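You operate a simulated robot arm through the tools that you are given. There is no shell and no other tool. Be economical: measure what you need, move in short steps, check, and stop when the job is done.

You run a simulated robot arm. Do the job below in one go: nothing can be reset, and whatever is moved stays where it is left.

Task
Take the blue spool from the top of the pale wooden stand and put it on the ledge under the thread stand. Then take the brown cloth on the top of the pale wooden stand and put it away on the left shelf under the long bench. Then take the light green cloth on the middle board of the shelf with the card pocket and put it away on the end of the long table beside head one. Then take the grey block and put it on top of the bagged white garment. Then put the dark red cone on the top of the side bench away on the top of the wooden shelf over the black bin. Then stack the box marked "bobbins" from the top of the wooden desk on top of the box that says "clips". Then take the red cone on the top of the wooden desk and put it away on the right shelf under the long bench. Then open the white shelf door. The order counts. Set down upright: blue spool.

It is judged by the outcome, as a careful person would: the job done as asked, and still so three seconds after it is handed in. It fails if anything else is knocked over, pushed out of place, dropped, spilled or broken. Flat cloth is picked up by pressing the open fingertips on it (5 to 10 N) and closing them slowly along it; thin cloth reads only 2 to 8 mm in the jaws.

Robot
A 7-joint arm with a two-finger parallel gripper on a trunk, on a base that drives. Base frame: it is fixed to the floor where the robot stands at the start and does not move with it; the origin is under the middle of the robot, x ahead of it, y to its left, z up; the surface under the hand at the start is at about z = 760. Lengths are in mm, angles in rad, forces in N, time in s.
Its first joint turns from -2.897 to 2.897 rad. Places, roughly: bagged white garment (15x20x3 cm) [-1400, -1100, 900]; blue box, green box, white box [3750, 1000, 750]; blue spool (4x4x7 cm) [700, 200, 800]; brown cloth (9x6x3 cm) [500, 200, 800]; dark red cone (7x6x13 cm) [2000, -1500, 900]; end of the long table beside head one [1100, 200, 800]; grey block (10x7x3 cm) [-1400, -600, 900]; ledge under the thread stand (180x13 cm) [580, 2260, 980]; left shelf under the long bench (23x50 cm) [-380, 6660, 320]; light green cloth (9x6x3 cm) [-1400, -400, 900]; red cone (7x6x13 cm) [3700, 1700, 800]; right shelf under the long bench (23x51 cm) [180, 6660, 320]; top of the wooden shelf over the black bin (62x22  [-1440, 2560, 1580]; white shelf door [-900, 4700, 300]. Payload 3.43 kg.
The TCP is the grasp point between the finger pads, 30 mm short of the fingertips. In the tool frame z runs along the fingers and y along their closing line. Largest opening 94 mm; finger width 28, thickness 10; the body of the gripper, 50 by 96 mm, starts 55 mm behind the TCP.
Orientation is that of the tool frame in the base frame, as a unit quaternion [x, y, z, w]. With the fingers straight down and closing along the base's y, the tool's x points along the base's -x, its y along +y and its z along -z.

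Tools
- The arm moves only by the tool arm_command. Its argument "plan" is a list of rows, each a list of 7 numbers: the gripper command, from -1 (fully open) to 1 (shut), values between in proportion, then the shift along the tool's x, y, z in mm, then the turn, a rotation vector about the tool's x, y, z in rad. In form: [[fingers, x, y, z, wx, wy, wz], ...]. A call has 1 to 20 rows; each row shifts and turns the commanded pose from where the row before left it, along the tool's axes as they then stand. A row lasts 0.2 s, in which the tool goes at most 50 mm and 0.15 rad; a call with a longer step from one row to the next is refused whole, and so is a gripper value outside its range. A pose out of reach is approached as far as the arm can. The call stops where the force on the tool passes 40 N (or 10 N more than at its start, if that is more) or the arm is blocked; 0.2 s more then pass. Each finger travels about 45 mm/s and halts on what it meets, pressing with about 43 N; the grip force reading is that of the motor and also rises with nothing between the fingers. The clock runs only during rows and for 0.2 s after the last one: add rows that do not move to give the fingers time. It gives the time, the measured TCP pose, the force on the tool (base axes), the opening and the grip force at its end, in the units of the frame above (readings bear some noise), with the torque about the TCP (base axes, N m) and any sound that the robot's microphone picked up.
- Cameras (640 x 400 px; columns grow to the right, rows downward): "scene" is now at [507.9, 206.2, 1240.8]; the picture's right is [0.20, -0.98, 0.00], its down [-0.87, -0.18, -0.46] and it looks along [0.45, 0.09, -0.89] (base axes); focal length 214 px, centre (320, 200). "wrist" rides on the gripper at [76, 14, -102] in the tool frame; the picture's right is [-0.18, 0.98, 0.00], its down [-0.75, -0.14, -0.64] and it looks along [-0.63, -0.12, 0.77] (tool axes); focal length 243 px, centre (320, 200). There is no depth. A picture from a camera that has moved, and an enlarged one, comes with that camera's place and axes in the base frame and with its lens. The place of the scene camera against the robot may be out by one fixed shift of up to 12 mm in any direction.
- grab_frame(camera): a new picture of that camera. The clock stands still meanwhile.
- raise_lower(by): slides the trunk up (or, below 0, down) by that many mm; the arm and the scene camera ride with it, the base frame stays. It gives what a move gives, with no picture.
- drive_base(legs): drives the robot by 1 to 6 legs, each [ahead, left, turn to the left] in mm, mm and rad, along the robot's own axes; the way and the turn of a leg run together, so that a leg with both is an arc; at most 1500 mm and 3.142 rad a leg. The arm and the cameras ride along, it lands a little off, and it stops where it bumps. It gives what a move gives.
- aim_head(pan, tilt): turns the head with the scene camera to pan (to the left, within 1.798 rad either way) and tilt (down, from -0.506 to 1.204), counted from straight ahead of the robot. It gives what a move gives.
- zoom(camera, box): a new picture of the part [left, top, right, bottom] of that camera's present view, enlarged. The clock stands still meanwhile.
- close_job(): hands the job in; it is judged then, once.

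Work in short steps. Places have to be worked out from the pictures, the camera data and where the tool is seen: move nearer, look again, correct. Check each grasp and each placing, and mend what went wrong. You have 217 turns and 202 pictures in all, those below and enlarged ones among them. Open the gripper and draw the arm clear of the work before you hand the job in, unless the task says otherwise; then end with one line.

The tools are called after ">>>" by a JSON object that holds its "api" and its "payload". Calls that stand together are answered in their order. arm_command: Moves the arm, as the interface text tells. Its arguments: {"type":"object","properties":{"plan":{"type":"array"}},"required":["plan"]} The other tools are called the same way: raise_lower (by) slides the trunk up or down; drive_base (legs) drives the base; aim_head (pan, tilt) turns the head that bears the scene camera; grab_frame (camera) takes a picture; zoom (camera, box) takes an enlarged picture of a part of a camera's view; close_job () hands the job in.

At the start:

```text
clock: 0.0
tool_pos: [402.4, 262.3, 1039.4]
tcp_rot: [-0.004, 1.0, 0.0, 0.0]
force: [0.4, 0.1, -0.1]
torque: [-0.03, -0.01, 0.01]
opening: 94.0
gripper_force: 0.0
trunk travel left (down, up): [-325.0, 285.0]
robot x, y, heading: [-0.2, -0.2, -0.0]
head pan, tilt: [0.885, 1.201]
```

scene: 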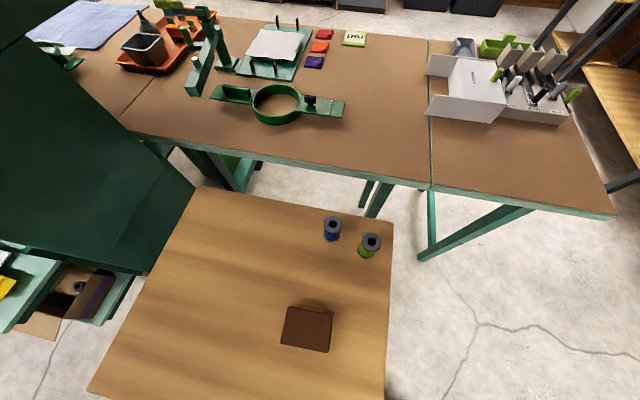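
wrist: 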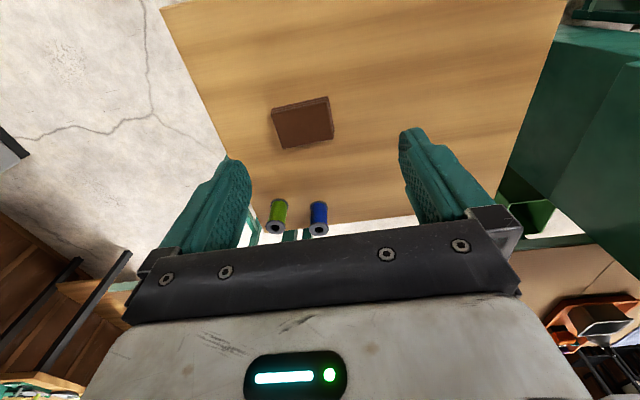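

The two spools stand at the far edge of the stand, with blue near (655, 214) and green about 80 mm to its right. I'll move over blue with the jaws turned to close along x, and look around with the head.

>>> {"api": "arm_command", "payload": {"plan": [[-1, -48, -10, 0, 0, 0, 0], [-1, -48, -10, 0, 0, 0, 0], [-1, -48, -10, 0, 0, 0, 0], [-1, -48, -10, 0, 0, 0, 0], [-1, -48, -8, 0, 0, 0, 0], [-1, 0, 0, 0, 0, 0, 0.1428], [-1, 0, 0, 0, 0, 0, 0.1428], [-1, 0, 0, 0, 0, 0, 0.1428], [-1, 0, 0, 0, 0, 0, 0.1428], [-1, 0, 0, 0, 0, 0, 0.1428], [-1, 0, 0, 0, 0, 0, 0.1428], [-1, 0, 0, 0, 0, 0, 0.1428], [-1, 0, 0, 0, 0, 0, 0.1428], [-1, 0, 0, 0, 0, 0, 0.1428], [-1, 0, 0, 0, 0, 0, 0.1428], [-1, 0, 0, 0, 0, 0, 0.1428]]}}

>>> {"api": "grab_frame", "payload": {"camera": "wrist"}}

>>> {"api": "aim_head", "payload": {"pan": 1.5, "tilt": 0.3}}

>>> {"api": "grab_frame", "payload": {"camera": "scene"}}

>>> {"api": "aim_head", "payload": {"pan": 0.3, "tilt": 0.3}}

>>> {"api": "grab_frame", "payload": {"camera": "scene"}}

>>> {"api": "aim_head", "payload": {"pan": -1.2, "tilt": 0.3}}

>>> {"api": "grab_frame", "payload": {"camera": "scene"}}

```text
clock: 3.4
tool_pos: [641.6, 216.4, 1040.9]
tcp_rot: [0.704, 0.71, -0.001, 0.001]
force: [0.3, 0.3, 0.6]
torque: [0.04, 0.01, 0.0]
opening: 94.2
gripper_force: 0.1
trunk travel left (down, up): [-325.0, 285.0]
robot x, y, heading: [2.2, 1.7, 0.002]
head pan, tilt: [0.885, 1.201]
```

```text
199 pictures are left
camera wrist: at [657.1, 292.3, 1142.7], right [0.98, -0.18, 0.0], down [-0.14, -0.75, 0.64], along [-0.11, -0.63, -0.77], focal length 243 px, centre (320, 200)
```

wrist: 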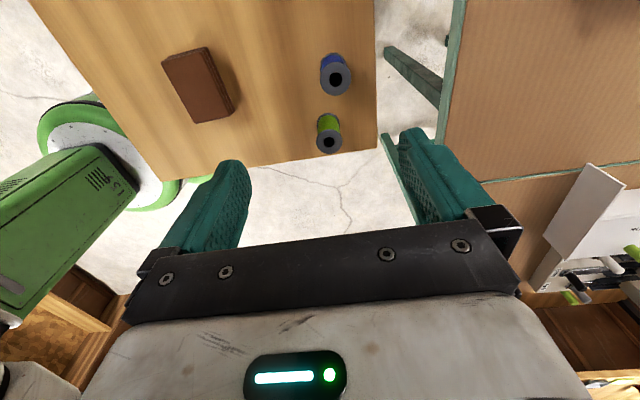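

```text
clock: 4.6
tool_pos: [642.9, 217.2, 1039.8]
tcp_rot: [0.704, 0.71, 0.001, 0.0]
force: [-0.6, -0.8, -0.7]
torque: [0.01, -0.01, 0.0]
opening: 93.8
gripper_force: 0.0
trunk travel left (down, up): [-325.0, 285.0]
robot x, y, heading: [-2.1, -1.1, 0.001]
head pan, tilt: [1.499, 0.3]
```

```text
198 pictures are left
camera scene: at [452.7, 286.3, 1306.6], right [1.0, -0.07, 0.0], down [-0.02, -0.3, -0.95], along [0.07, 0.95, -0.3], focal length 214 px, centre (320, 200)
```

scene: 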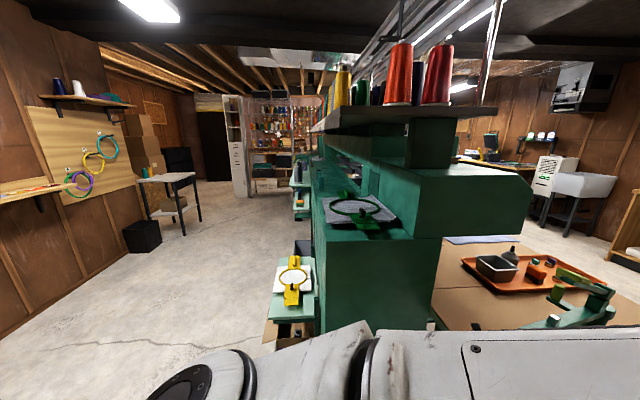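

```text
clock: 6.0
tool_pos: [642.0, 215.8, 1040.8]
tcp_rot: [0.703, 0.711, 0.0, 0.001]
force: [-0.3, 0.3, -0.4]
torque: [0.0, 0.05, -0.05]
opening: 93.7
gripper_force: 0.0
trunk travel left (down, up): [-325.0, 285.0]
robot x, y, heading: [2.6, 0.3, 0.002]
head pan, tilt: [0.3, 0.3]
```

```text
197 pictures are left
camera scene: at [535.2, 220.9, 1306.6], right [0.3, -0.96, 0.0], down [-0.28, -0.09, -0.96], along [0.91, 0.28, -0.3], focal length 214 px, centre (320, 200)
```

scene: 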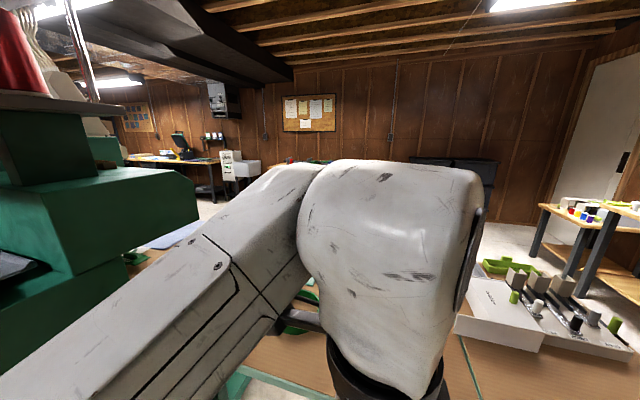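

```text
clock: 7.6
tool_pos: [641.7, 216.0, 1040.3]
tcp_rot: [0.704, 0.71, 0.0, 0.0]
force: [0.0, 0.2, -0.3]
torque: [0.01, -0.03, -0.01]
opening: 93.9
gripper_force: 0.2
trunk travel left (down, up): [-325.0, 285.0]
robot x, y, heading: [0.8, 0.5, -0.001]
head pan, tilt: [-1.201, 0.3]
```

```text
196 pictures are left
camera scene: at [479.8, 106.1, 1306.7], right [-0.93, -0.36, 0.0], down [-0.11, 0.28, -0.96], along [0.35, -0.89, -0.3], focal length 214 px, centre (320, 200)
```

scene: 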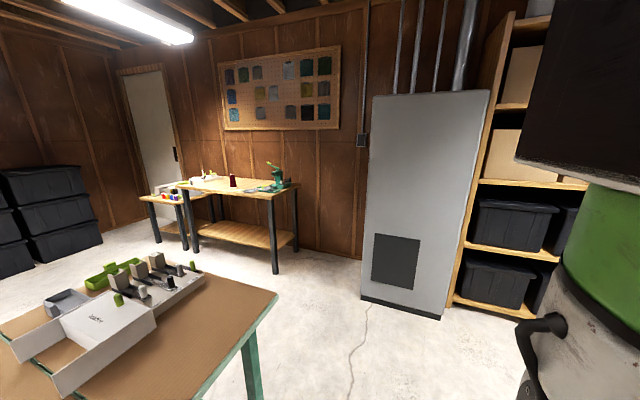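

Blue's top resolves to about (662, 214). I'll shift over it, go part way down and check.

>>> {"api": "arm_command", "payload": {"plan": [[-1, -2, 21, 0, 0, 0, 0], [-1, 0, 0, 40, 0, 0, 0], [-1, 0, 0, 40, 0, 0, 0], [-1, 0, 0, 40, 0, 0, 0], [-1, 0, 0, 30, 0, 0, 0], [-1, 0, 0, 0, 0, 0, 0]]}}

>>> {"api": "grab_frame", "payload": {"camera": "wrist"}}

```text
clock: 9.0
tool_pos: [663.4, 214.9, 890.5]
tcp_rot: [0.704, 0.711, 0.0, 0.0]
force: [0.4, -0.2, 0.4]
torque: [0.02, -0.01, -0.01]
opening: 94.1
gripper_force: 0.0
trunk travel left (down, up): [-325.0, 285.0]
robot x, y, heading: [0.8, -1.1, -0.001]
head pan, tilt: [-1.201, 0.3]
```

```text
195 pictures are left
camera wrist: at [678.1, 290.3, 992.9], right [0.98, -0.18, 0.0], down [-0.14, -0.76, 0.64], along [-0.11, -0.63, -0.77], focal length 243 px, centre (320, 200)
```

wrist: 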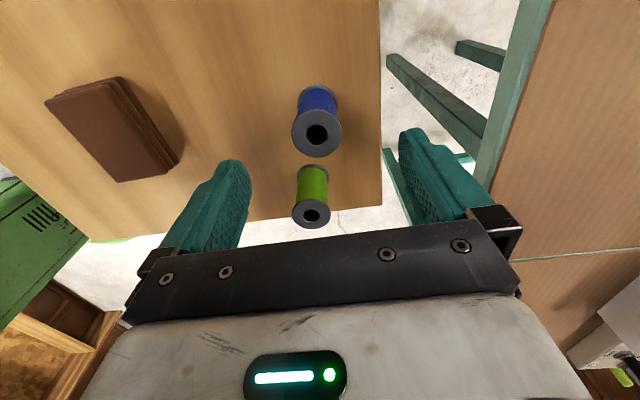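

Centred over blue, with green well clear. I'll go down and close slowly.

>>> {"api": "arm_command", "payload": {"plan": [[-1, 2, 0, 40, 0, 0, 0], [-1, 0, 0, 40, 0, 0, 0], [-1, 0, 0, 11, 0, 0, 0], [-1, 0, 0, 0, 0, 0, 0], [-0.4, 0, 0, 0, 0, 0, 0], [0, 0, 0, 0, 0, 0, 0], [0.3, 0, 0, 0, 0, 0, 0], [0.6, 0, 0, 0, 0, 0, 0], [0.6, 0, 0, 0, 0, 0, 0], [0.6, 0, 0, 0, 0, 0, 0]]}}

>>> {"api": "grab_frame", "payload": {"camera": "wrist"}}

```text
clock: 11.2
tool_pos: [663.3, 217.0, 798.7]
tcp_rot: [0.704, 0.71, 0.0, 0.0]
force: [-0.2, 0.3, -0.3]
torque: [-0.02, 0.02, -0.01]
opening: 35.7
gripper_force: 43.2
trunk travel left (down, up): [-325.0, 285.0]
robot x, y, heading: [-1.5, -1.6, 0.0]
head pan, tilt: [-1.201, 0.3]
```

```text
194 pictures are left
camera wrist: at [678.8, 292.4, 901.8], right [0.98, -0.18, 0.0], down [-0.13, -0.76, 0.64], along [-0.11, -0.63, -0.77], focal length 243 px, centre (320, 200)
```

wrist: 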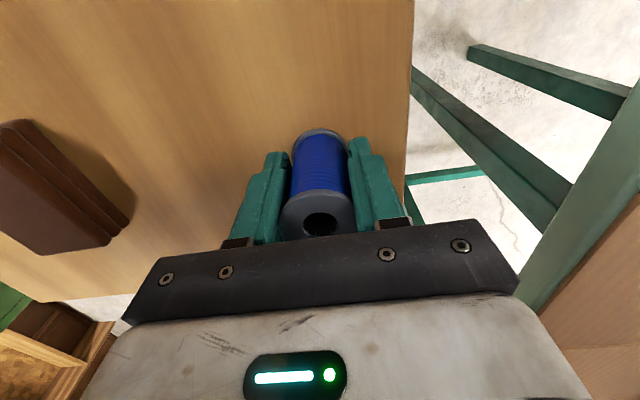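

Grip is solid at 36 mm. I'll lift, draw the arm in, back away and slide left along the aisle towards the thread stand.

>>> {"api": "arm_command", "payload": {"plan": [[0.6, 0, 0, -30, 0, 0, 0], [0.6, 0, 0, -45, 0, 0, 0], [0.6, 0, 0, -45, 0, 0, 0], [0.6, 0, 0, -45, 0, 0, 0], [0.6, 0, 0, -45, 0, 0, 0], [0.6, 0, 0, -45, 0, 0, 0], [0.6, 0, 0, -45, 0, 0, 0], [0.6, -25, -40, 0, 0, 0, 0], [0.6, -25, -40, 0, 0, 0, 0], [0.6, -25, -40, 0, 0, 0, 0], [0.6, -25, -40, 0, 0, 0, 0], [0.6, -25, -40, 0, 0, 0, 0], [0.6, -25, -40, 0, 0, 0, 0]]}}

>>> {"api": "drive_base", "payload": {"legs": [[-400, 0, 0], [0, 1100, 0]]}}

>>> {"api": "aim_head", "payload": {"pan": 0.6, "tilt": 0.3}}

>>> {"api": "grab_frame", "payload": {"camera": "scene"}}

>>> {"api": "grab_frame", "payload": {"camera": "wrist"}}

```text
clock: 12.9
tool_pos: [647.1, 192.0, 1060.7]
tcp_rot: [0.708, 0.702, -0.063, 0.045]
force: [0.0, 0.2, 0.7]
torque: [-0.01, 0.0, 0.0]
opening: 19.1
gripper_force: 0.0
trunk travel left (down, up): [-325.0, 285.0]
robot x, y, heading: [-0.1, 2.8, -0.001]
head pan, tilt: [-1.201, 0.3]
stopped in row 8: the arm was blocked; the commanded pose is now the measured one
```

```text
clock: 20.7
tool_pos: [246.9, 1293.9, 1061.1]
tcp_rot: [0.708, 0.702, -0.063, 0.045]
force: [0.6, 0.4, 0.0]
torque: [0.03, 0.03, -0.02]
opening: 18.6
gripper_force: 0.0
trunk travel left (down, up): [-325.0, 285.0]
robot x, y, heading: [-396.1, 1104.6, 0.001]
head pan, tilt: [-1.201, 0.3]
```

```text
clock: 22.5
tool_pos: [248.6, 1293.3, 1061.2]
tcp_rot: [0.708, 0.702, -0.063, 0.045]
force: [-0.9, -0.1, 0.0]
torque: [-0.02, 0.0, -0.01]
opening: 18.7
gripper_force: 0.0
trunk travel left (down, up): [-325.0, 285.0]
robot x, y, heading: [-399.6, 1104.5, -0.001]
head pan, tilt: [0.6, 0.3]
```

```text
193 pictures are left
camera scene: at [123.6, 1347.8, 1306.6], right [0.56, -0.83, 0.0], down [-0.24, -0.17, -0.96], along [0.79, 0.54, -0.3], focal length 214 px, centre (320, 200)
```

scene: 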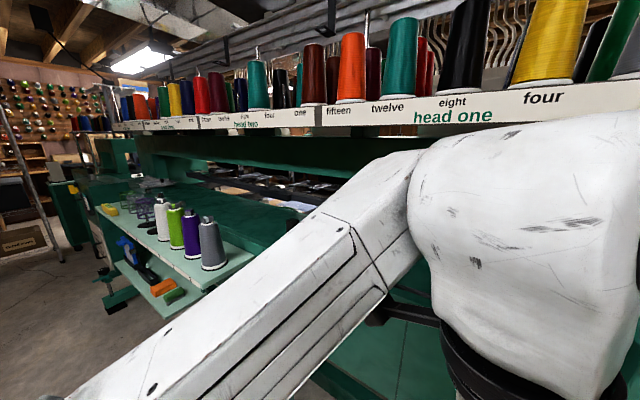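

```text
192 pictures are left
camera wrist: at [265.8, 1383.5, 1150.4], right [0.98, -0.19, 0.0], down [-0.13, -0.65, 0.75], along [-0.14, -0.74, -0.66], focal length 243 px, centre (320, 200)
```

wrist: 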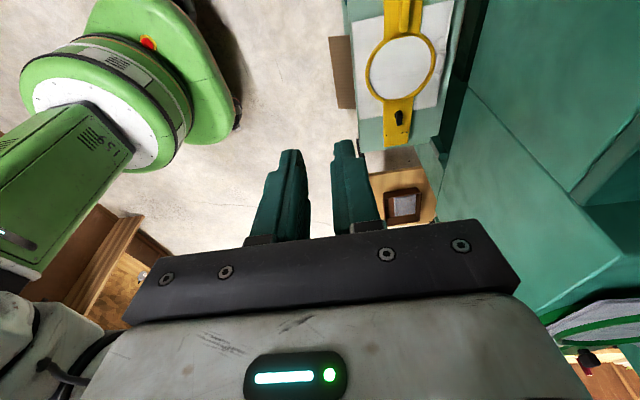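

The jaws shut to 19 mm, so the spool was lost around the point where the arm blocked. I'll look back at the stand and the floor to find it.

>>> {"api": "aim_head", "payload": {"pan": -0.9, "tilt": 0.6}}

>>> {"api": "grab_frame", "payload": {"camera": "scene"}}

```text
clock: 24.1
tool_pos: [246.6, 1293.6, 1060.0]
tcp_rot: [0.708, 0.702, -0.062, 0.044]
force: [-0.4, 0.5, -0.9]
torque: [0.01, -0.01, -0.01]
opening: 18.7
gripper_force: 0.0
trunk travel left (down, up): [-325.0, 285.0]
robot x, y, heading: [-404.3, 1101.7, 0.001]
head pan, tilt: [-0.901, 0.6]
```

```text
191 pictures are left
camera scene: at [101.4, 1225.9, 1279.2], right [-0.78, -0.62, 0.0], down [-0.35, 0.44, -0.83], along [0.51, -0.65, -0.56], focal length 214 px, centre (320, 200)
```

scene: 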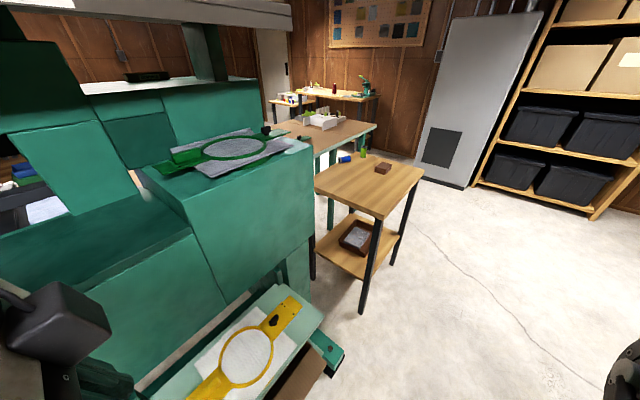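

A blue object lies beside the green spool; I'll zoom to check.

>>> {"api": "zoom", "payload": {"camera": "scene", "box": [300, 120, 440, 207]}}

```text
4.57 times, centred on (370, 164) of scene
camera zoom: at [101.4, 1225.9, 1279.2], right [-0.78, -0.62, 0.0], down [-0.35, 0.44, -0.83], along [0.51, -0.65, -0.56], focal length 980 px, centre (91, 367)
```

zoom: 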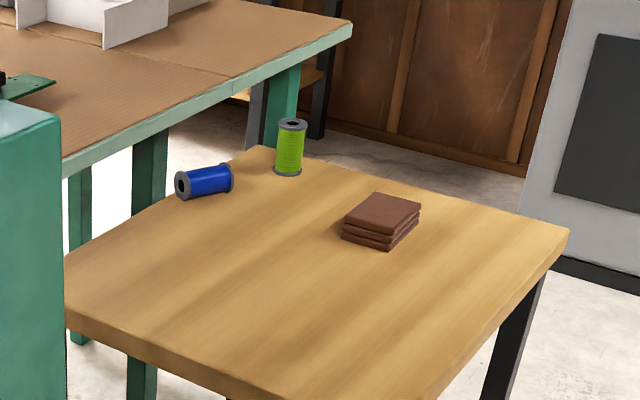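

It lies on its side near the stand's far edge. I'll straighten and open the hand in free space, then drive back for it; grasping it across its axis lets me set it upright with the tool horizontal.

>>> {"api": "arm_command", "payload": {"plan": [[0.2, 0, -30, 20, 0, 0, 0], [-0.4, 0, -30, 20, -0.012, 0.076, -0.004], [-1, 0, -30, 20, -0.012, 0.076, -0.004], [-1, 0, -30, 0, 0, 0, 0]]}}

>>> {"api": "drive_base", "payload": {"legs": [[0, -1100, 0], [400, 0, 0]]}}

>>> {"api": "aim_head", "payload": {"pan": 0.5, "tilt": 1.2}}

>>> {"api": "grab_frame", "payload": {"camera": "scene"}}

>>> {"api": "grab_frame", "payload": {"camera": "wrist"}}

```text
clock: 25.1
tool_pos: [125.5, 1285.0, 999.4]
tcp_rot: [0.709, 0.705, -0.004, -0.006]
force: [-0.1, -0.5, 0.0]
torque: [0.0, -0.02, 0.01]
opening: 93.7
gripper_force: 0.0
trunk travel left (down, up): [-325.0, 285.0]
robot x, y, heading: [-399.2, 1102.9, 0.0]
head pan, tilt: [-0.901, 0.6]
```

```text
clock: 32.9
tool_pos: [530.3, 179.6, 1001.5]
tcp_rot: [0.705, 0.71, -0.001, -0.001]
force: [-0.9, 0.0, -1.0]
torque: [0.02, 0.0, 0.0]
opening: 94.0
gripper_force: 0.0
trunk travel left (down, up): [-325.0, 285.0]
robot x, y, heading: [1.4, -8.4, 0.007]
head pan, tilt: [-0.901, 0.6]
```

```text
clock: 34.4
tool_pos: [532.2, 181.5, 994.7]
tcp_rot: [0.699, 0.715, -0.009, -0.005]
force: [0.0, -0.8, -0.7]
torque: [0.0, 0.02, -0.03]
opening: 94.0
gripper_force: 0.0
trunk travel left (down, up): [-325.0, 285.0]
robot x, y, heading: [5.7, -11.0, 0.004]
head pan, tilt: [0.499, 1.201]
```

```text
189 pictures are left
camera scene: at [517.1, 197.2, 1244.5], right [0.14, -0.99, 0.0], down [-0.85, -0.12, -0.51], along [0.5, 0.07, -0.86], focal length 214 px, centre (320, 200)
```

scene: 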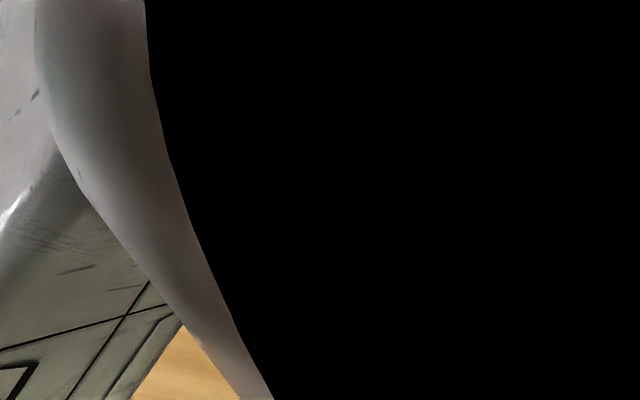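

```text
188 pictures are left
camera wrist: at [547.5, 257.7, 1096.9], right [0.99, -0.16, -0.02], down [-0.11, -0.75, 0.65], along [-0.12, -0.64, -0.76], focal length 243 px, centre (320, 200)
```

wrist: 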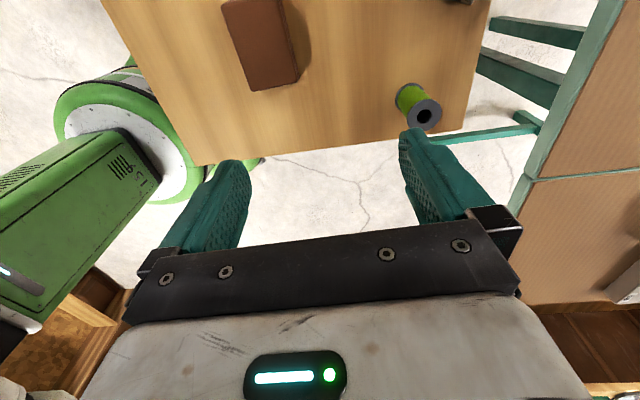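

The black scene view shows the arm fouling the head, which is likely what blocked the lift earlier. I'll lower the arm and swing it to the right of the head, and from now on work with the tool at the robot's right.

>>> {"api": "arm_command", "payload": {"plan": [[-1, -20, 0, 30, 0, 0, 0], [-1, -30, 0, 30, 0, 0, 0], [-1, -40, 0, 0, 0, 0, 0], [-1, -40, 0, 0, 0, 0, 0], [-1, -40, 0, 0, 0, 0, 0], [-1, -40, 0, 0, 0, 0, 0]]}}

>>> {"api": "drive_base", "payload": {"legs": [[0, 220, 0]]}}

>>> {"api": "aim_head", "payload": {"pan": 0.2, "tilt": 1.0}}

>>> {"api": "grab_frame", "payload": {"camera": "scene"}}

>>> {"api": "grab_frame", "payload": {"camera": "wrist"}}

```text
clock: 35.8
tool_pos: [545.0, -31.1, 943.7]
tcp_rot: [0.704, 0.71, 0.0, -0.001]
force: [0.0, 0.4, 0.0]
torque: [-0.03, -0.03, 0.01]
opening: 94.0
gripper_force: 0.1
out of reach, approached as far as the arm can: row 4, 5
trunk travel left (down, up): [-325.0, 285.0]
robot x, y, heading: [7.2, -10.4, 0.005]
head pan, tilt: [0.499, 1.201]
```

```text
clock: 37.5
tool_pos: [544.0, 188.5, 943.3]
tcp_rot: [0.705, 0.709, -0.001, -0.001]
force: [-0.8, -0.1, 0.7]
torque: [-0.02, 0.01, -0.01]
opening: 94.1
gripper_force: 0.1
trunk travel left (down, up): [-325.0, 285.0]
robot x, y, heading: [4.3, 210.5, 0.012]
head pan, tilt: [0.499, 1.201]
```

```text
clock: 38.3
tool_pos: [543.5, 188.5, 942.9]
tcp_rot: [0.704, 0.71, -0.002, -0.001]
force: [-0.4, 0.4, -0.4]
torque: [0.05, 0.04, 0.02]
opening: 94.0
gripper_force: 0.1
trunk travel left (down, up): [-325.0, 285.0]
robot x, y, heading: [5.1, 208.5, 0.009]
head pan, tilt: [0.201, 1.0]
```

```text
187 pictures are left
camera scene: at [517.4, 421.4, 1247.1], right [0.21, -0.98, 0.0], down [-0.82, -0.17, -0.54], along [0.53, 0.11, -0.84], focal length 214 px, centre (320, 200)
```

scene: 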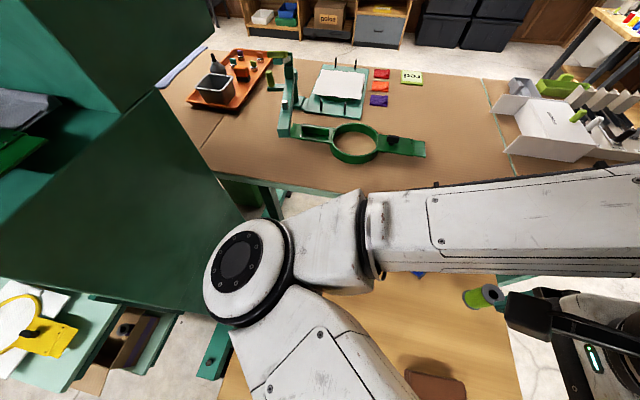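

```text
186 pictures are left
camera wrist: at [559.1, 264.5, 1045.2], right [0.98, -0.18, 0.0], down [-0.13, -0.75, 0.64], along [-0.12, -0.63, -0.77], focal length 243 px, centre (320, 200)
```

wrist: 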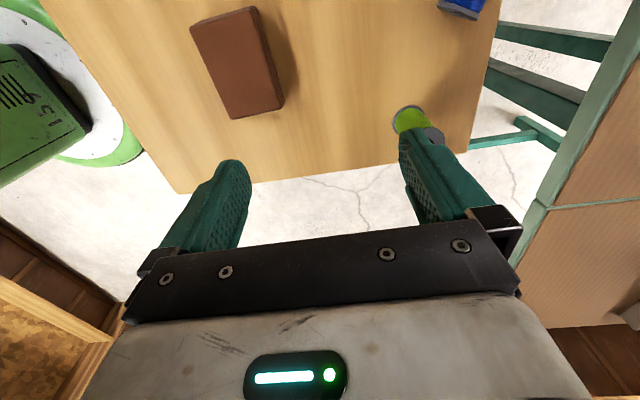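

The spool is at the upper right of the wrist view, beyond the table's middle. I'll move over for a clean look at its axis; the tool stays clear above at 943.

>>> {"api": "arm_command", "payload": {"plan": [[-1, 10, 40, 0, 0, 0, 0], [-1, 10, 40, 0, 0, 0, 0], [-1, 10, 40, 0, 0, 0, 0]]}}

>>> {"api": "grab_frame", "payload": {"camera": "wrist"}}

```text
clock: 39.1
tool_pos: [664.1, 218.3, 942.0]
tcp_rot: [0.705, 0.709, -0.001, -0.003]
force: [-0.6, 0.4, 0.9]
torque: [-0.02, 0.0, 0.0]
opening: 93.9
gripper_force: 0.1
trunk travel left (down, up): [-325.0, 285.0]
robot x, y, heading: [5.7, 211.9, 0.007]
head pan, tilt: [0.201, 1.0]
```

```text
185 pictures are left
camera wrist: at [679.4, 295.5, 1044.9], right [0.98, -0.18, 0.0], down [-0.13, -0.76, 0.64], along [-0.12, -0.63, -0.77], focal length 243 px, centre (320, 200)
```

wrist: 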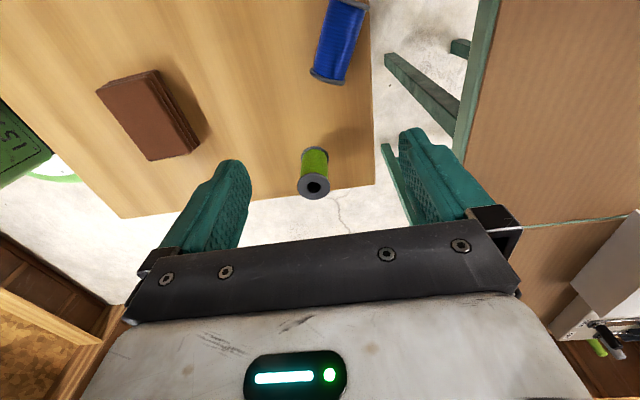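

Spool centre is about (689, 266), with its axis about 66° from x. I'll turn the jaws across it, narrow them to 60 mm, centre and come partly down.

>>> {"api": "arm_command", "payload": {"plan": [[-0.6, 0, 0, 0, 0, 0, 0.139], [-0.28, 0, 0, 0, 0, 0, 0.139], [-0.28, 0, 0, 0, 0, 0, 0.14], [-0.28, 27, 2, 0, 0, 0, 0], [-0.28, 27, 2, 20, 0, 0, 0], [-0.28, 0, 0, 40, 0, 0, 0]]}}

>>> {"api": "grab_frame", "payload": {"camera": "wrist"}}

```text
clock: 40.5
tool_pos: [688.9, 268.1, 881.7]
tcp_rot: [0.837, 0.547, -0.001, -0.001]
force: [0.4, -0.6, 0.4]
torque: [0.0, -0.03, 0.0]
opening: 60.3
gripper_force: 0.1
trunk travel left (down, up): [-325.0, 285.0]
robot x, y, heading: [6.3, 209.7, 0.007]
head pan, tilt: [0.201, 1.0]
```

```text
184 pictures are left
camera wrist: at [733.6, 331.9, 984.8], right [0.83, -0.56, 0.0], down [-0.43, -0.63, 0.64], along [-0.36, -0.53, -0.77], focal length 243 px, centre (320, 200)
```

wrist: 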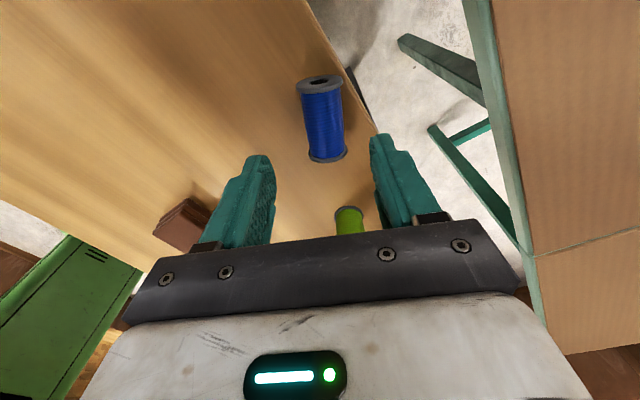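

Nearly aligned, with small corrections to make. I'll descend to 796 (tips about 5 mm above the top) and close fully.

>>> {"api": "arm_command", "payload": {"plan": [[-0.28, -5, 4, 30, 0, 0, 0.04], [-0.28, 0, 0, 35, 0, 0, 0], [-0.28, 0, 0, 20, 0, 0, 0], [-0.28, 0, 0, 0, 0, 0, 0], [0, 0, 0, 0, 0, 0, 0], [0.2, 0, 0, 0, 0, 0, 0], [0.5, 0, 0, 0, 0, 0, 0], [1, 0, 0, 0, 0, 0, 0], [1, 0, 0, 0, 0, 0, 0], [1, 0, 0, 0, 0, 0, 0]]}}

>>> {"api": "grab_frame", "payload": {"camera": "wrist"}}

```text
clock: 42.3
tool_pos: [687.7, 264.4, 802.8]
tcp_rot: [0.848, 0.53, 0.0, -0.001]
force: [-10.8, 2.2, 37.8]
torque: [0.23, 0.71, 0.2]
opening: 34.2
gripper_force: 42.7
trunk travel left (down, up): [-325.0, 285.0]
robot x, y, heading: [7.0, 211.2, 0.009]
head pan, tilt: [0.201, 1.0]
stopped in row 9: the force on the tool passed its limit at 45 N (the readings are from after the stop); the commanded pose is now the measured one
```

```text
183 pictures are left
camera wrist: at [736.0, 324.6, 905.6], right [0.8, -0.6, 0.0], down [-0.46, -0.61, 0.64], along [-0.39, -0.52, -0.77], focal length 243 px, centre (320, 200)
```

wrist: 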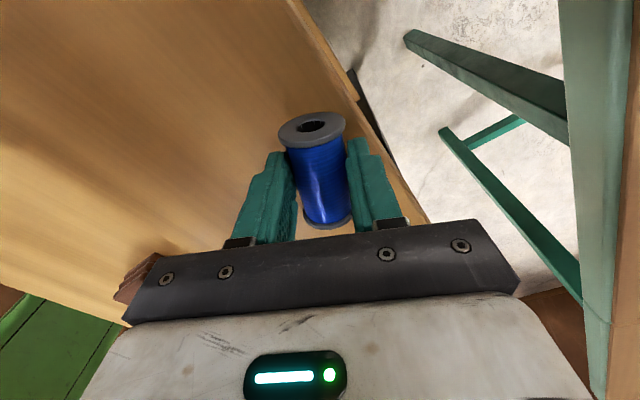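

Gripped at 34 mm, but with an upward reaction; the spool seems wedged slightly. I'll lift 30 mm gently and look.

>>> {"api": "arm_command", "payload": {"plan": [[1, 0, 0, -5, 0, 0, 0], [1, 0, 0, -10, 0, 0, 0], [1, 0, 0, -15, 0, 0, 0], [1, 0, 0, -15, 0, 0, 0]]}}

>>> {"api": "grab_frame", "payload": {"camera": "wrist"}}

```text
clock: 43.3
tool_pos: [690.5, 261.9, 844.8]
tcp_rot: [0.847, 0.531, -0.001, -0.001]
force: [0.3, 0.1, -0.4]
torque: [-0.02, 0.0, 0.02]
opening: 31.6
gripper_force: 43.2
trunk travel left (down, up): [-325.0, 285.0]
robot x, y, heading: [7.8, 210.1, 0.006]
head pan, tilt: [0.201, 1.0]
```

```text
182 pictures are left
camera wrist: at [737.7, 323.6, 947.2], right [0.8, -0.6, 0.0], down [-0.45, -0.62, 0.64], along [-0.39, -0.52, -0.77], focal length 243 px, centre (320, 200)
```

wrist: 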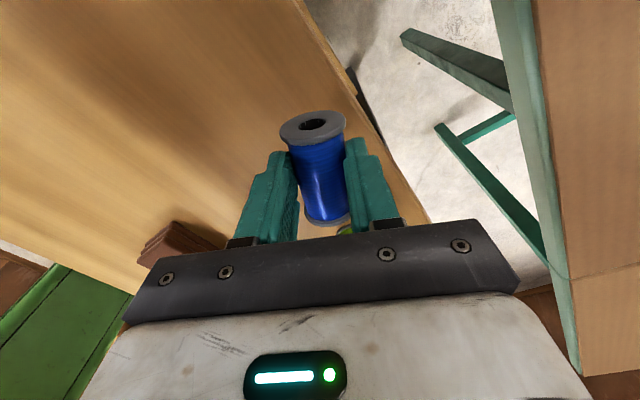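

The spool is held well, axis square to the fingers. I'll lift with the trunk so the arm stays low relative to the head, then back off to open floor.

>>> {"api": "raise_lower", "payload": {"by": 230}}

>>> {"api": "drive_base", "payload": {"legs": [[-500, 0, 0]]}}

>>> {"api": "arm_command", "payload": {"plan": [[1, -40, 0, 0, 0, 0, 0], [1, -40, 0, 0, 0, 0, 0], [1, 0, 0, 0, 0, 0.14, 0], [1, 0, 0, 0, 0, 0.14, 0], [1, 0, 0, 0, 0, 0.14, 0], [1, 0, 0, 0, 0, 0.14, 0], [1, 0, 0, 0, 0, 0.14, 0]]}}

>>> {"api": "grab_frame", "payload": {"camera": "wrist"}}

>>> {"api": "grab_frame", "payload": {"camera": "scene"}}

```text
clock: 45.7
tool_pos: [689.1, 261.4, 1074.8]
tcp_rot: [0.848, 0.531, -0.002, -0.001]
force: [0.1, -0.3, -0.2]
torque: [0.0, 0.0, 0.02]
opening: 31.5
gripper_force: 43.2
trunk travel left (down, up): [-555.0, 55.0]
robot x, y, heading: [4.1, 210.0, 0.009]
head pan, tilt: [0.201, 1.0]
```

```text
clock: 48.6
tool_pos: [190.8, 257.7, 1074.3]
tcp_rot: [0.849, 0.529, -0.001, 0.0]
force: [-0.1, 0.2, 0.0]
torque: [0.02, 0.01, -0.02]
opening: 31.6
gripper_force: 43.1
trunk travel left (down, up): [-555.0, 55.0]
robot x, y, heading: [-494.1, 205.8, 0.005]
head pan, tilt: [0.201, 1.0]
```

```text
clock: 50.2
tool_pos: [156.1, 185.9, 1075.7]
tcp_rot: [0.797, 0.498, 0.29, -0.182]
force: [0.1, 0.6, 0.4]
torque: [-0.05, 0.0, 0.01]
opening: 31.3
gripper_force: 43.5
trunk travel left (down, up): [-555.0, 55.0]
robot x, y, heading: [-497.6, 210.2, 0.006]
head pan, tilt: [0.201, 1.0]
```

```text
181 pictures are left
camera wrist: at [167.1, 171.9, 1202.8], right [0.82, -0.56, -0.12], down [-0.56, -0.83, 0.01], along [-0.1, 0.06, -0.99], focal length 243 px, centre (320, 200)
```

wrist: 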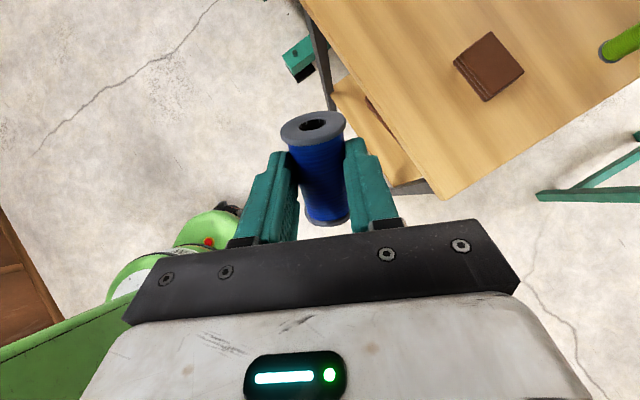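

```text
180 pictures are left
camera scene: at [19.4, 417.7, 1477.1], right [0.2, -0.98, 0.0], down [-0.82, -0.17, -0.54], along [0.53, 0.11, -0.84], focal length 214 px, centre (320, 200)
```

scene: 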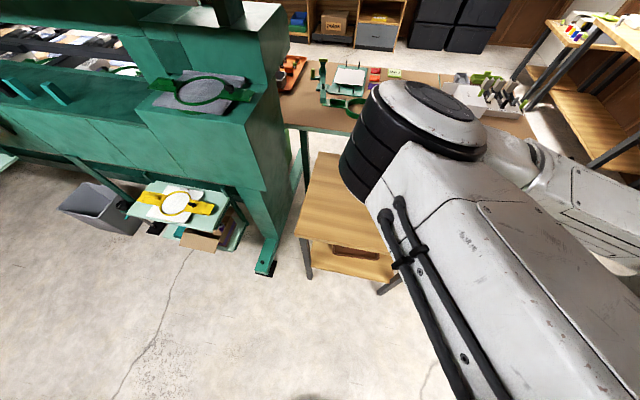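

Tilt is 0.7 rad without trouble. I'll finish the tilt to horizontal and then start yawing the tool to point forward.

>>> {"api": "arm_command", "payload": {"plan": [[1, 0, 0, 0, 0, 0.14, 0], [1, 0, 0, 0, 0, 0.14, 0], [1, 0, 0, 0, 0, 0.14, 0], [1, 0, 0, 0, 0, 0.15, 0], [1, 0, 0, 0, 0, 0.15, 0], [1, 0, 0, 0, 0, 0.15, 0], [1, 0, 0, 0, -0.14, 0, 0], [1, 0, 0, 0, -0.14, 0, 0], [1, 0, 0, 0, -0.14, 0, 0], [1, 0, 0, 0, -0.14, 0, 0], [1, 0, 0, 0, -0.14, 0, 0], [1, 0, 0, 0, -0.14, 0, 0], [1, 0, 0, 0, -0.14, 0, 0], [1, 0, 0, 0, -0.14, 0, 0]]}}

>>> {"api": "grab_frame", "payload": {"camera": "wrist"}}

>>> {"api": "grab_frame", "payload": {"camera": "scene"}}

```text
clock: 53.2
tool_pos: [262.8, 116.3, 1160.2]
tcp_rot: [0.733, 0.051, 0.677, 0.053]
force: [-0.3, -0.1, -0.5]
torque: [-0.01, 0.04, -0.01]
opening: 31.6
gripper_force: 43.0
out of reach, approached as far as the arm can: row 5, 6, 7, 8, 9, 10, 11, 12, 13, 14
trunk travel left (down, up): [-555.0, 55.0]
robot x, y, heading: [-496.6, 204.7, 0.008]
head pan, tilt: [0.201, 1.0]
```

```text
179 pictures are left
camera wrist: at [167.8, 112.9, 1245.9], right [-0.01, -1.0, -0.04], down [-0.7, 0.04, -0.71], along [0.71, 0.02, -0.7], focal length 243 px, centre (320, 200)
```

wrist: 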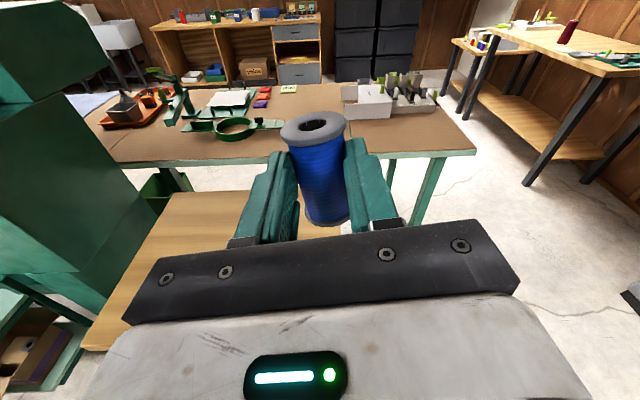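

```text
178 pictures are left
camera scene: at [19.6, 417.0, 1477.2], right [0.2, -0.98, 0.0], down [-0.82, -0.17, -0.54], along [0.53, 0.11, -0.84], focal length 214 px, centre (320, 200)
```

scene: 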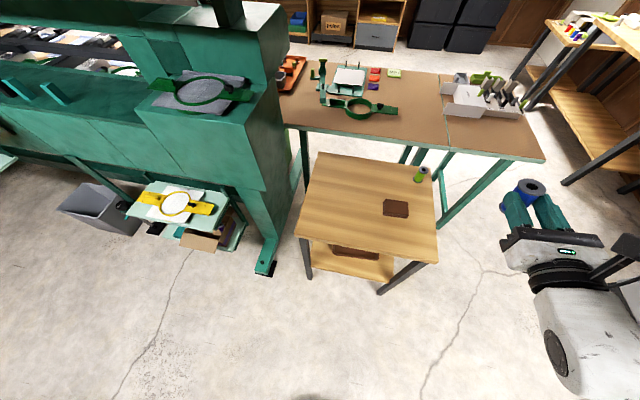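

The tool now points forward with the spool nearly upright (about 8° roll left). I'll nudge the commanded pose outward into reach so the orientation settles.

>>> {"api": "arm_command", "payload": {"plan": [[1, 20, 20, 40, 0, 0, 0], [1, 20, 20, 40, 0, 0, 0], [1, 20, 20, 20, 0, 0, 0], [1, 0, 0, 0, 0, 0, 0]]}}

```text
clock: 54.2
tool_pos: [366.9, 63.0, 1221.6]
tcp_rot: [0.731, 0.051, 0.678, 0.052]
force: [-0.6, 0.7, -0.5]
torque: [-0.01, -0.02, 0.01]
opening: 31.4
gripper_force: 42.6
trunk travel left (down, up): [-555.0, 55.0]
robot x, y, heading: [-494.3, 208.8, 0.005]
head pan, tilt: [0.201, 1.0]
```

Commanded and measured poses agree now. I'll correct the remaining roll and pitch (0.146 about z, 0.075 about y).

>>> {"api": "arm_command", "payload": {"plan": [[1, -20, 0, 0, 0, 0.038, 0.073], [1, -20, 0, 0, 0, 0.037, 0.073], [1, -20, 0, 0, 0, 0, 0]]}}

>>> {"api": "grab_frame", "payload": {"camera": "scene"}}

>>> {"api": "grab_frame", "payload": {"camera": "wrist"}}

```text
clock: 55.0
tool_pos: [365.5, 59.7, 1161.3]
tcp_rot: [0.707, -0.001, 0.707, 0.0]
force: [-0.3, 0.1, 0.0]
torque: [0.0, 0.01, 0.0]
opening: 31.5
gripper_force: 43.1
trunk travel left (down, up): [-555.0, 55.0]
robot x, y, heading: [-493.2, 209.5, 0.006]
head pan, tilt: [0.201, 1.0]
```

```text
177 pictures are left
camera scene: at [19.6, 417.2, 1477.2], right [0.2, -0.98, 0.0], down [-0.82, -0.17, -0.54], along [0.53, 0.11, -0.84], focal length 214 px, centre (320, 200)
```

scene: 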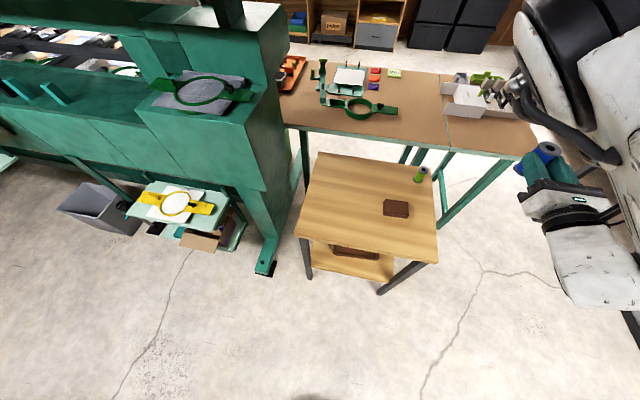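

```text
176 pictures are left
camera wrist: at [263.8, 45.3, 1237.1], right [0.0, -0.98, -0.18], down [-0.64, 0.14, -0.75], along [0.77, 0.12, -0.63], focal length 243 px, centre (320, 200)
```

wrist: 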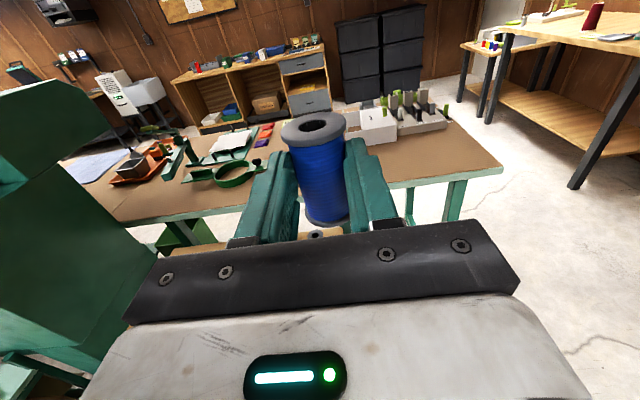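

Orientation is exact and the spool looks upright. I'll drive left along the aisle to view the ledge.

>>> {"api": "drive_base", "payload": {"legs": [[0, 1500, 0]]}}

>>> {"api": "aim_head", "payload": {"pan": 0.0, "tilt": 0.6}}

>>> {"api": "grab_frame", "payload": {"camera": "scene"}}

>>> {"api": "grab_frame", "payload": {"camera": "wrist"}}

```text
clock: 62.4
tool_pos: [370.3, 1531.3, 1161.0]
tcp_rot: [0.707, -0.008, 0.707, 0.008]
force: [0.5, 0.2, -0.6]
torque: [0.01, -0.02, 0.0]
opening: 31.6
gripper_force: 43.0
trunk travel left (down, up): [-555.0, 55.0]
robot x, y, heading: [-483.9, 1695.4, -0.02]
head pan, tilt: [0.201, 1.0]
```

```text
clock: 63.3
tool_pos: [371.0, 1530.8, 1161.0]
tcp_rot: [0.707, -0.009, 0.707, 0.008]
force: [1.0, 0.3, -0.1]
torque: [0.01, 0.01, 0.0]
opening: 31.6
gripper_force: 42.8
trunk travel left (down, up): [-555.0, 55.0]
robot x, y, heading: [-486.9, 1693.7, -0.013]
head pan, tilt: [0.0, 0.6]
```

```text
175 pictures are left
camera scene: at [52.2, 1881.2, 1509.1], right [-0.02, -1.0, 0.0], down [-0.57, 0.01, -0.82], along [0.82, -0.01, -0.57], focal length 214 px, centre (320, 200)
```

scene: 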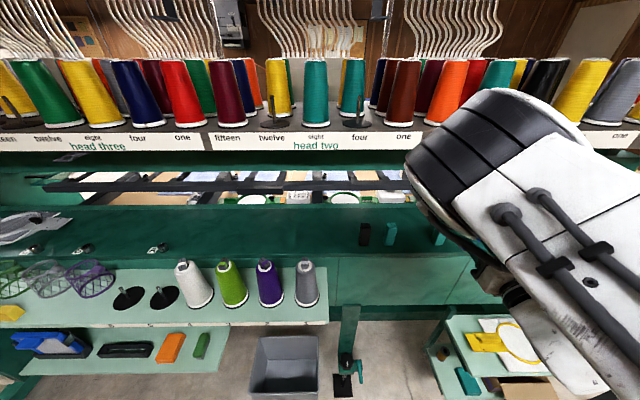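

```text
174 pictures are left
camera wrist: at [268.6, 1518.5, 1237.2], right [-0.02, -0.98, -0.18], down [-0.64, 0.16, -0.75], along [0.77, 0.1, -0.63], focal length 243 px, centre (320, 200)
```

wrist: 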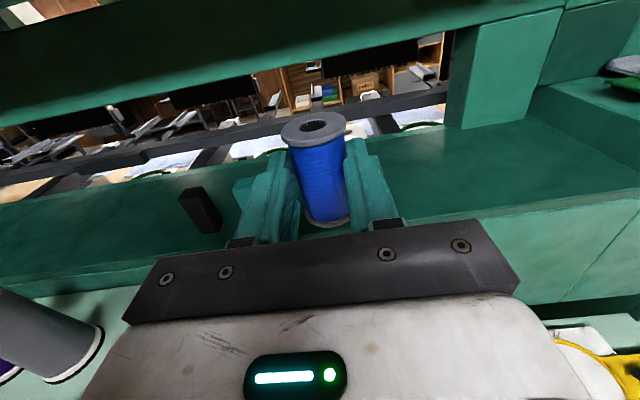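

The dark green strip behind the pale cone shelf, under the thread boards, fits the ledge at z≈980. I'll zoom in to check its surface and obstacles.

>>> {"api": "zoom", "payload": {"camera": "scene", "box": [150, 160, 470, 360]}}

```text
2.00 times, centred on (310, 260) of scene
camera zoom: at [52.2, 1881.2, 1509.1], right [-0.02, -1.0, 0.0], down [-0.57, 0.01, -0.82], along [0.82, -0.01, -0.57], focal length 429 px, centre (340, 80)
```

zoom: 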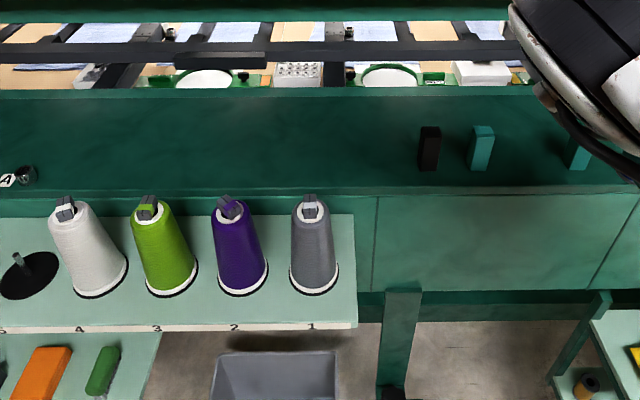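

Small blocks stand on the ledge around y≈1740, 1650 and 1476, with a clear gap around y≈1563 and no cones in front of it. I'll drive forward so the spool is above that gap, still well above the surface.

>>> {"api": "drive_base", "payload": {"legs": [[180, 22, 0.013]]}}

>>> {"api": "grab_frame", "payload": {"camera": "wrist"}}

>>> {"api": "grab_frame", "payload": {"camera": "scene"}}

```text
clock: 64.8
tool_pos: [552.8, 1562.8, 1160.8]
tcp_rot: [0.707, -0.004, 0.707, 0.004]
force: [0.4, -0.4, -0.3]
torque: [0.02, -0.01, 0.04]
opening: 31.8
gripper_force: 43.0
trunk travel left (down, up): [-555.0, 55.0]
robot x, y, heading: [-306.6, 1717.3, -0.004]
head pan, tilt: [0.0, 0.6]
```

```text
172 pictures are left
camera wrist: at [451.4, 1548.9, 1237.2], right [-0.01, -0.98, -0.18], down [-0.64, 0.15, -0.75], along [0.77, 0.11, -0.63], focal length 243 px, centre (320, 200)
```

wrist: 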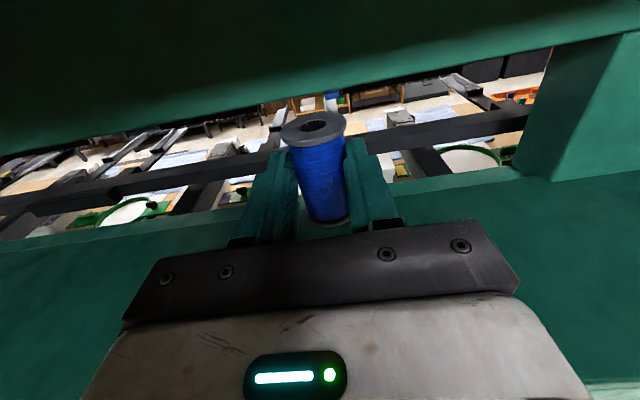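

```text
171 pictures are left
camera scene: at [230.1, 1908.6, 1509.2], right [0.0, -1.0, 0.0], down [-0.57, 0.0, -0.82], along [0.82, 0.0, -0.57], focal length 214 px, centre (320, 200)
```

scene: 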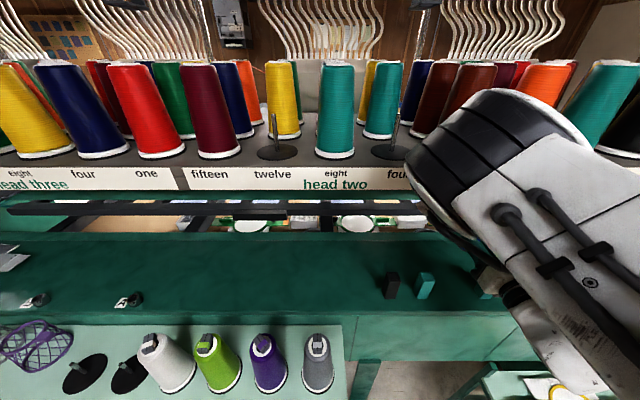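

The gap is clear and the arm stays short of the tray. I'll lower with the trunk by 100, leaving the spool bottom about 35 mm above the ledge.

>>> {"api": "raise_lower", "payload": {"by": -100}}

>>> {"api": "grab_frame", "payload": {"camera": "wrist"}}

>>> {"api": "grab_frame", "payload": {"camera": "scene"}}

```text
clock: 66.1
tool_pos: [553.1, 1563.1, 1061.5]
tcp_rot: [0.707, -0.004, 0.707, 0.004]
force: [-0.2, 0.3, 0.6]
torque: [0.04, -0.02, 0.0]
opening: 31.5
gripper_force: 43.4
trunk travel left (down, up): [-455.0, 155.0]
robot x, y, heading: [-306.5, 1715.9, -0.005]
head pan, tilt: [0.0, 0.6]
```

```text
170 pictures are left
camera wrist: at [451.4, 1548.9, 1137.3], right [-0.01, -0.98, -0.18], down [-0.64, 0.15, -0.75], along [0.77, 0.11, -0.63], focal length 243 px, centre (320, 200)
```

wrist: 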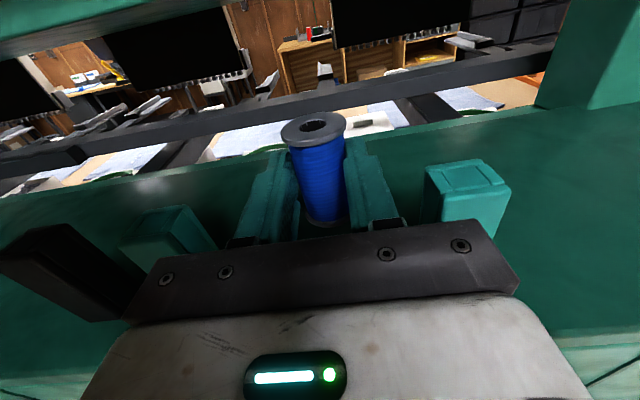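

```text
169 pictures are left
camera scene: at [230.2, 1908.6, 1409.2], right [0.0, -1.0, 0.0], down [-0.57, 0.0, -0.82], along [0.82, 0.0, -0.57], focal length 214 px, centre (320, 200)
```

scene: 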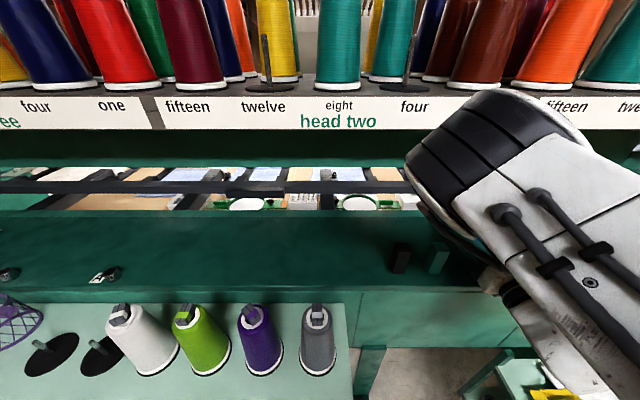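

Clear on both sides. I'll lower 27 mm with the arm and check for contact.

>>> {"api": "arm_command", "payload": {"plan": [[1, -10, 0, 0, 0, 0, 0], [1, -10, 0, 0, 0, 0, 0], [1, -7, 0, 0, 0, 0, 0], [1, 0, 0, 0, 0, 0, 0]]}}

>>> {"api": "grab_frame", "payload": {"camera": "wrist"}}

```text
clock: 67.1
tool_pos: [552.6, 1564.0, 1034.1]
tcp_rot: [0.707, -0.003, 0.707, 0.003]
force: [0.6, 0.6, -0.6]
torque: [0.0, 0.03, 0.0]
opening: 31.9
gripper_force: 42.8
trunk travel left (down, up): [-455.0, 155.0]
robot x, y, heading: [-304.4, 1717.7, -0.001]
head pan, tilt: [0.0, 0.6]
```

```text
168 pictures are left
camera wrist: at [451.6, 1548.8, 1109.9], right [-0.01, -0.98, -0.18], down [-0.64, 0.15, -0.75], along [0.77, 0.11, -0.63], focal length 243 px, centre (320, 200)
```

wrist: 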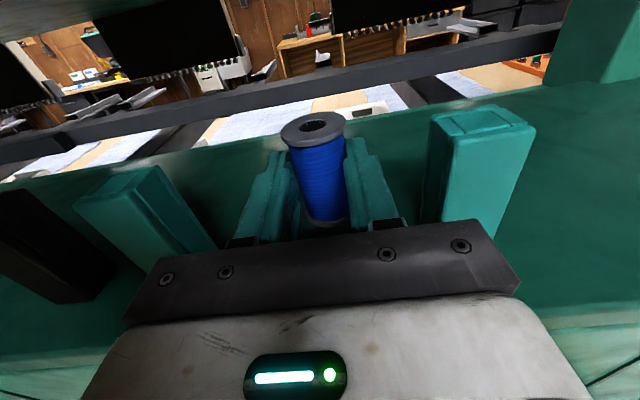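

No contact yet; I'll continue in 2 mm steps.

>>> {"api": "arm_command", "payload": {"plan": [[1, -2, 0, 0, 0, 0, 0], [1, -2, 0, 0, 0, 0, 0], [1, -2, 0, 0, 0, 0, 0], [1, -2, 0, 0, 0, 0, 0], [1, 0, 0, 0, 0, 0, 0]]}}

```text
clock: 68.3
tool_pos: [552.6, 1562.8, 1030.2]
tcp_rot: [0.704, -0.002, 0.71, 0.004]
force: [-3.6, 1.3, 32.1]
torque: [0.17, -0.48, 0.05]
opening: 31.3
gripper_force: 43.0
trunk travel left (down, up): [-455.0, 155.0]
robot x, y, heading: [-304.9, 1717.4, -0.003]
head pan, tilt: [0.0, 0.6]
```

Contact at about 1030. I'll ease off 3 mm, then open a bit and look.

>>> {"api": "arm_command", "payload": {"plan": [[1, 3, 0, 0, 0, 0, 0], [0.25, 0, 0, 0, 0, 0, 0], [0.15, 0, 0, 0, 0, 0, 0], [0.0, 0, 0, 0, 0, 0, 0], [-0.1, 0, 0, 0, 0, 0, 0], [-0.1, 0, 0, 0, 0, 0, 0]]}}

>>> {"api": "grab_frame", "payload": {"camera": "wrist"}}

```text
clock: 69.7
tool_pos: [552.1, 1562.7, 1028.2]
tcp_rot: [0.707, -0.004, 0.707, 0.003]
force: [0.4, -0.6, -0.3]
torque: [-0.03, 0.01, 0.02]
opening: 51.7
gripper_force: 0.1
trunk travel left (down, up): [-455.0, 155.0]
robot x, y, heading: [-304.2, 1719.2, -0.004]
head pan, tilt: [0.0, 0.6]
```

```text
167 pictures are left
camera wrist: at [451.3, 1548.9, 1105.0], right [-0.01, -0.98, -0.18], down [-0.64, 0.15, -0.75], along [0.77, 0.11, -0.63], focal length 243 px, centre (320, 200)
```

wrist: 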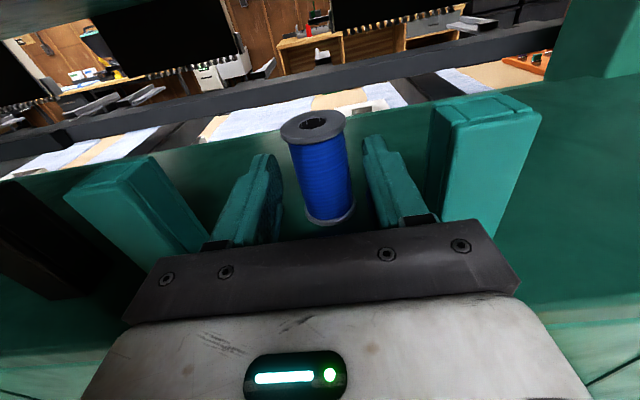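

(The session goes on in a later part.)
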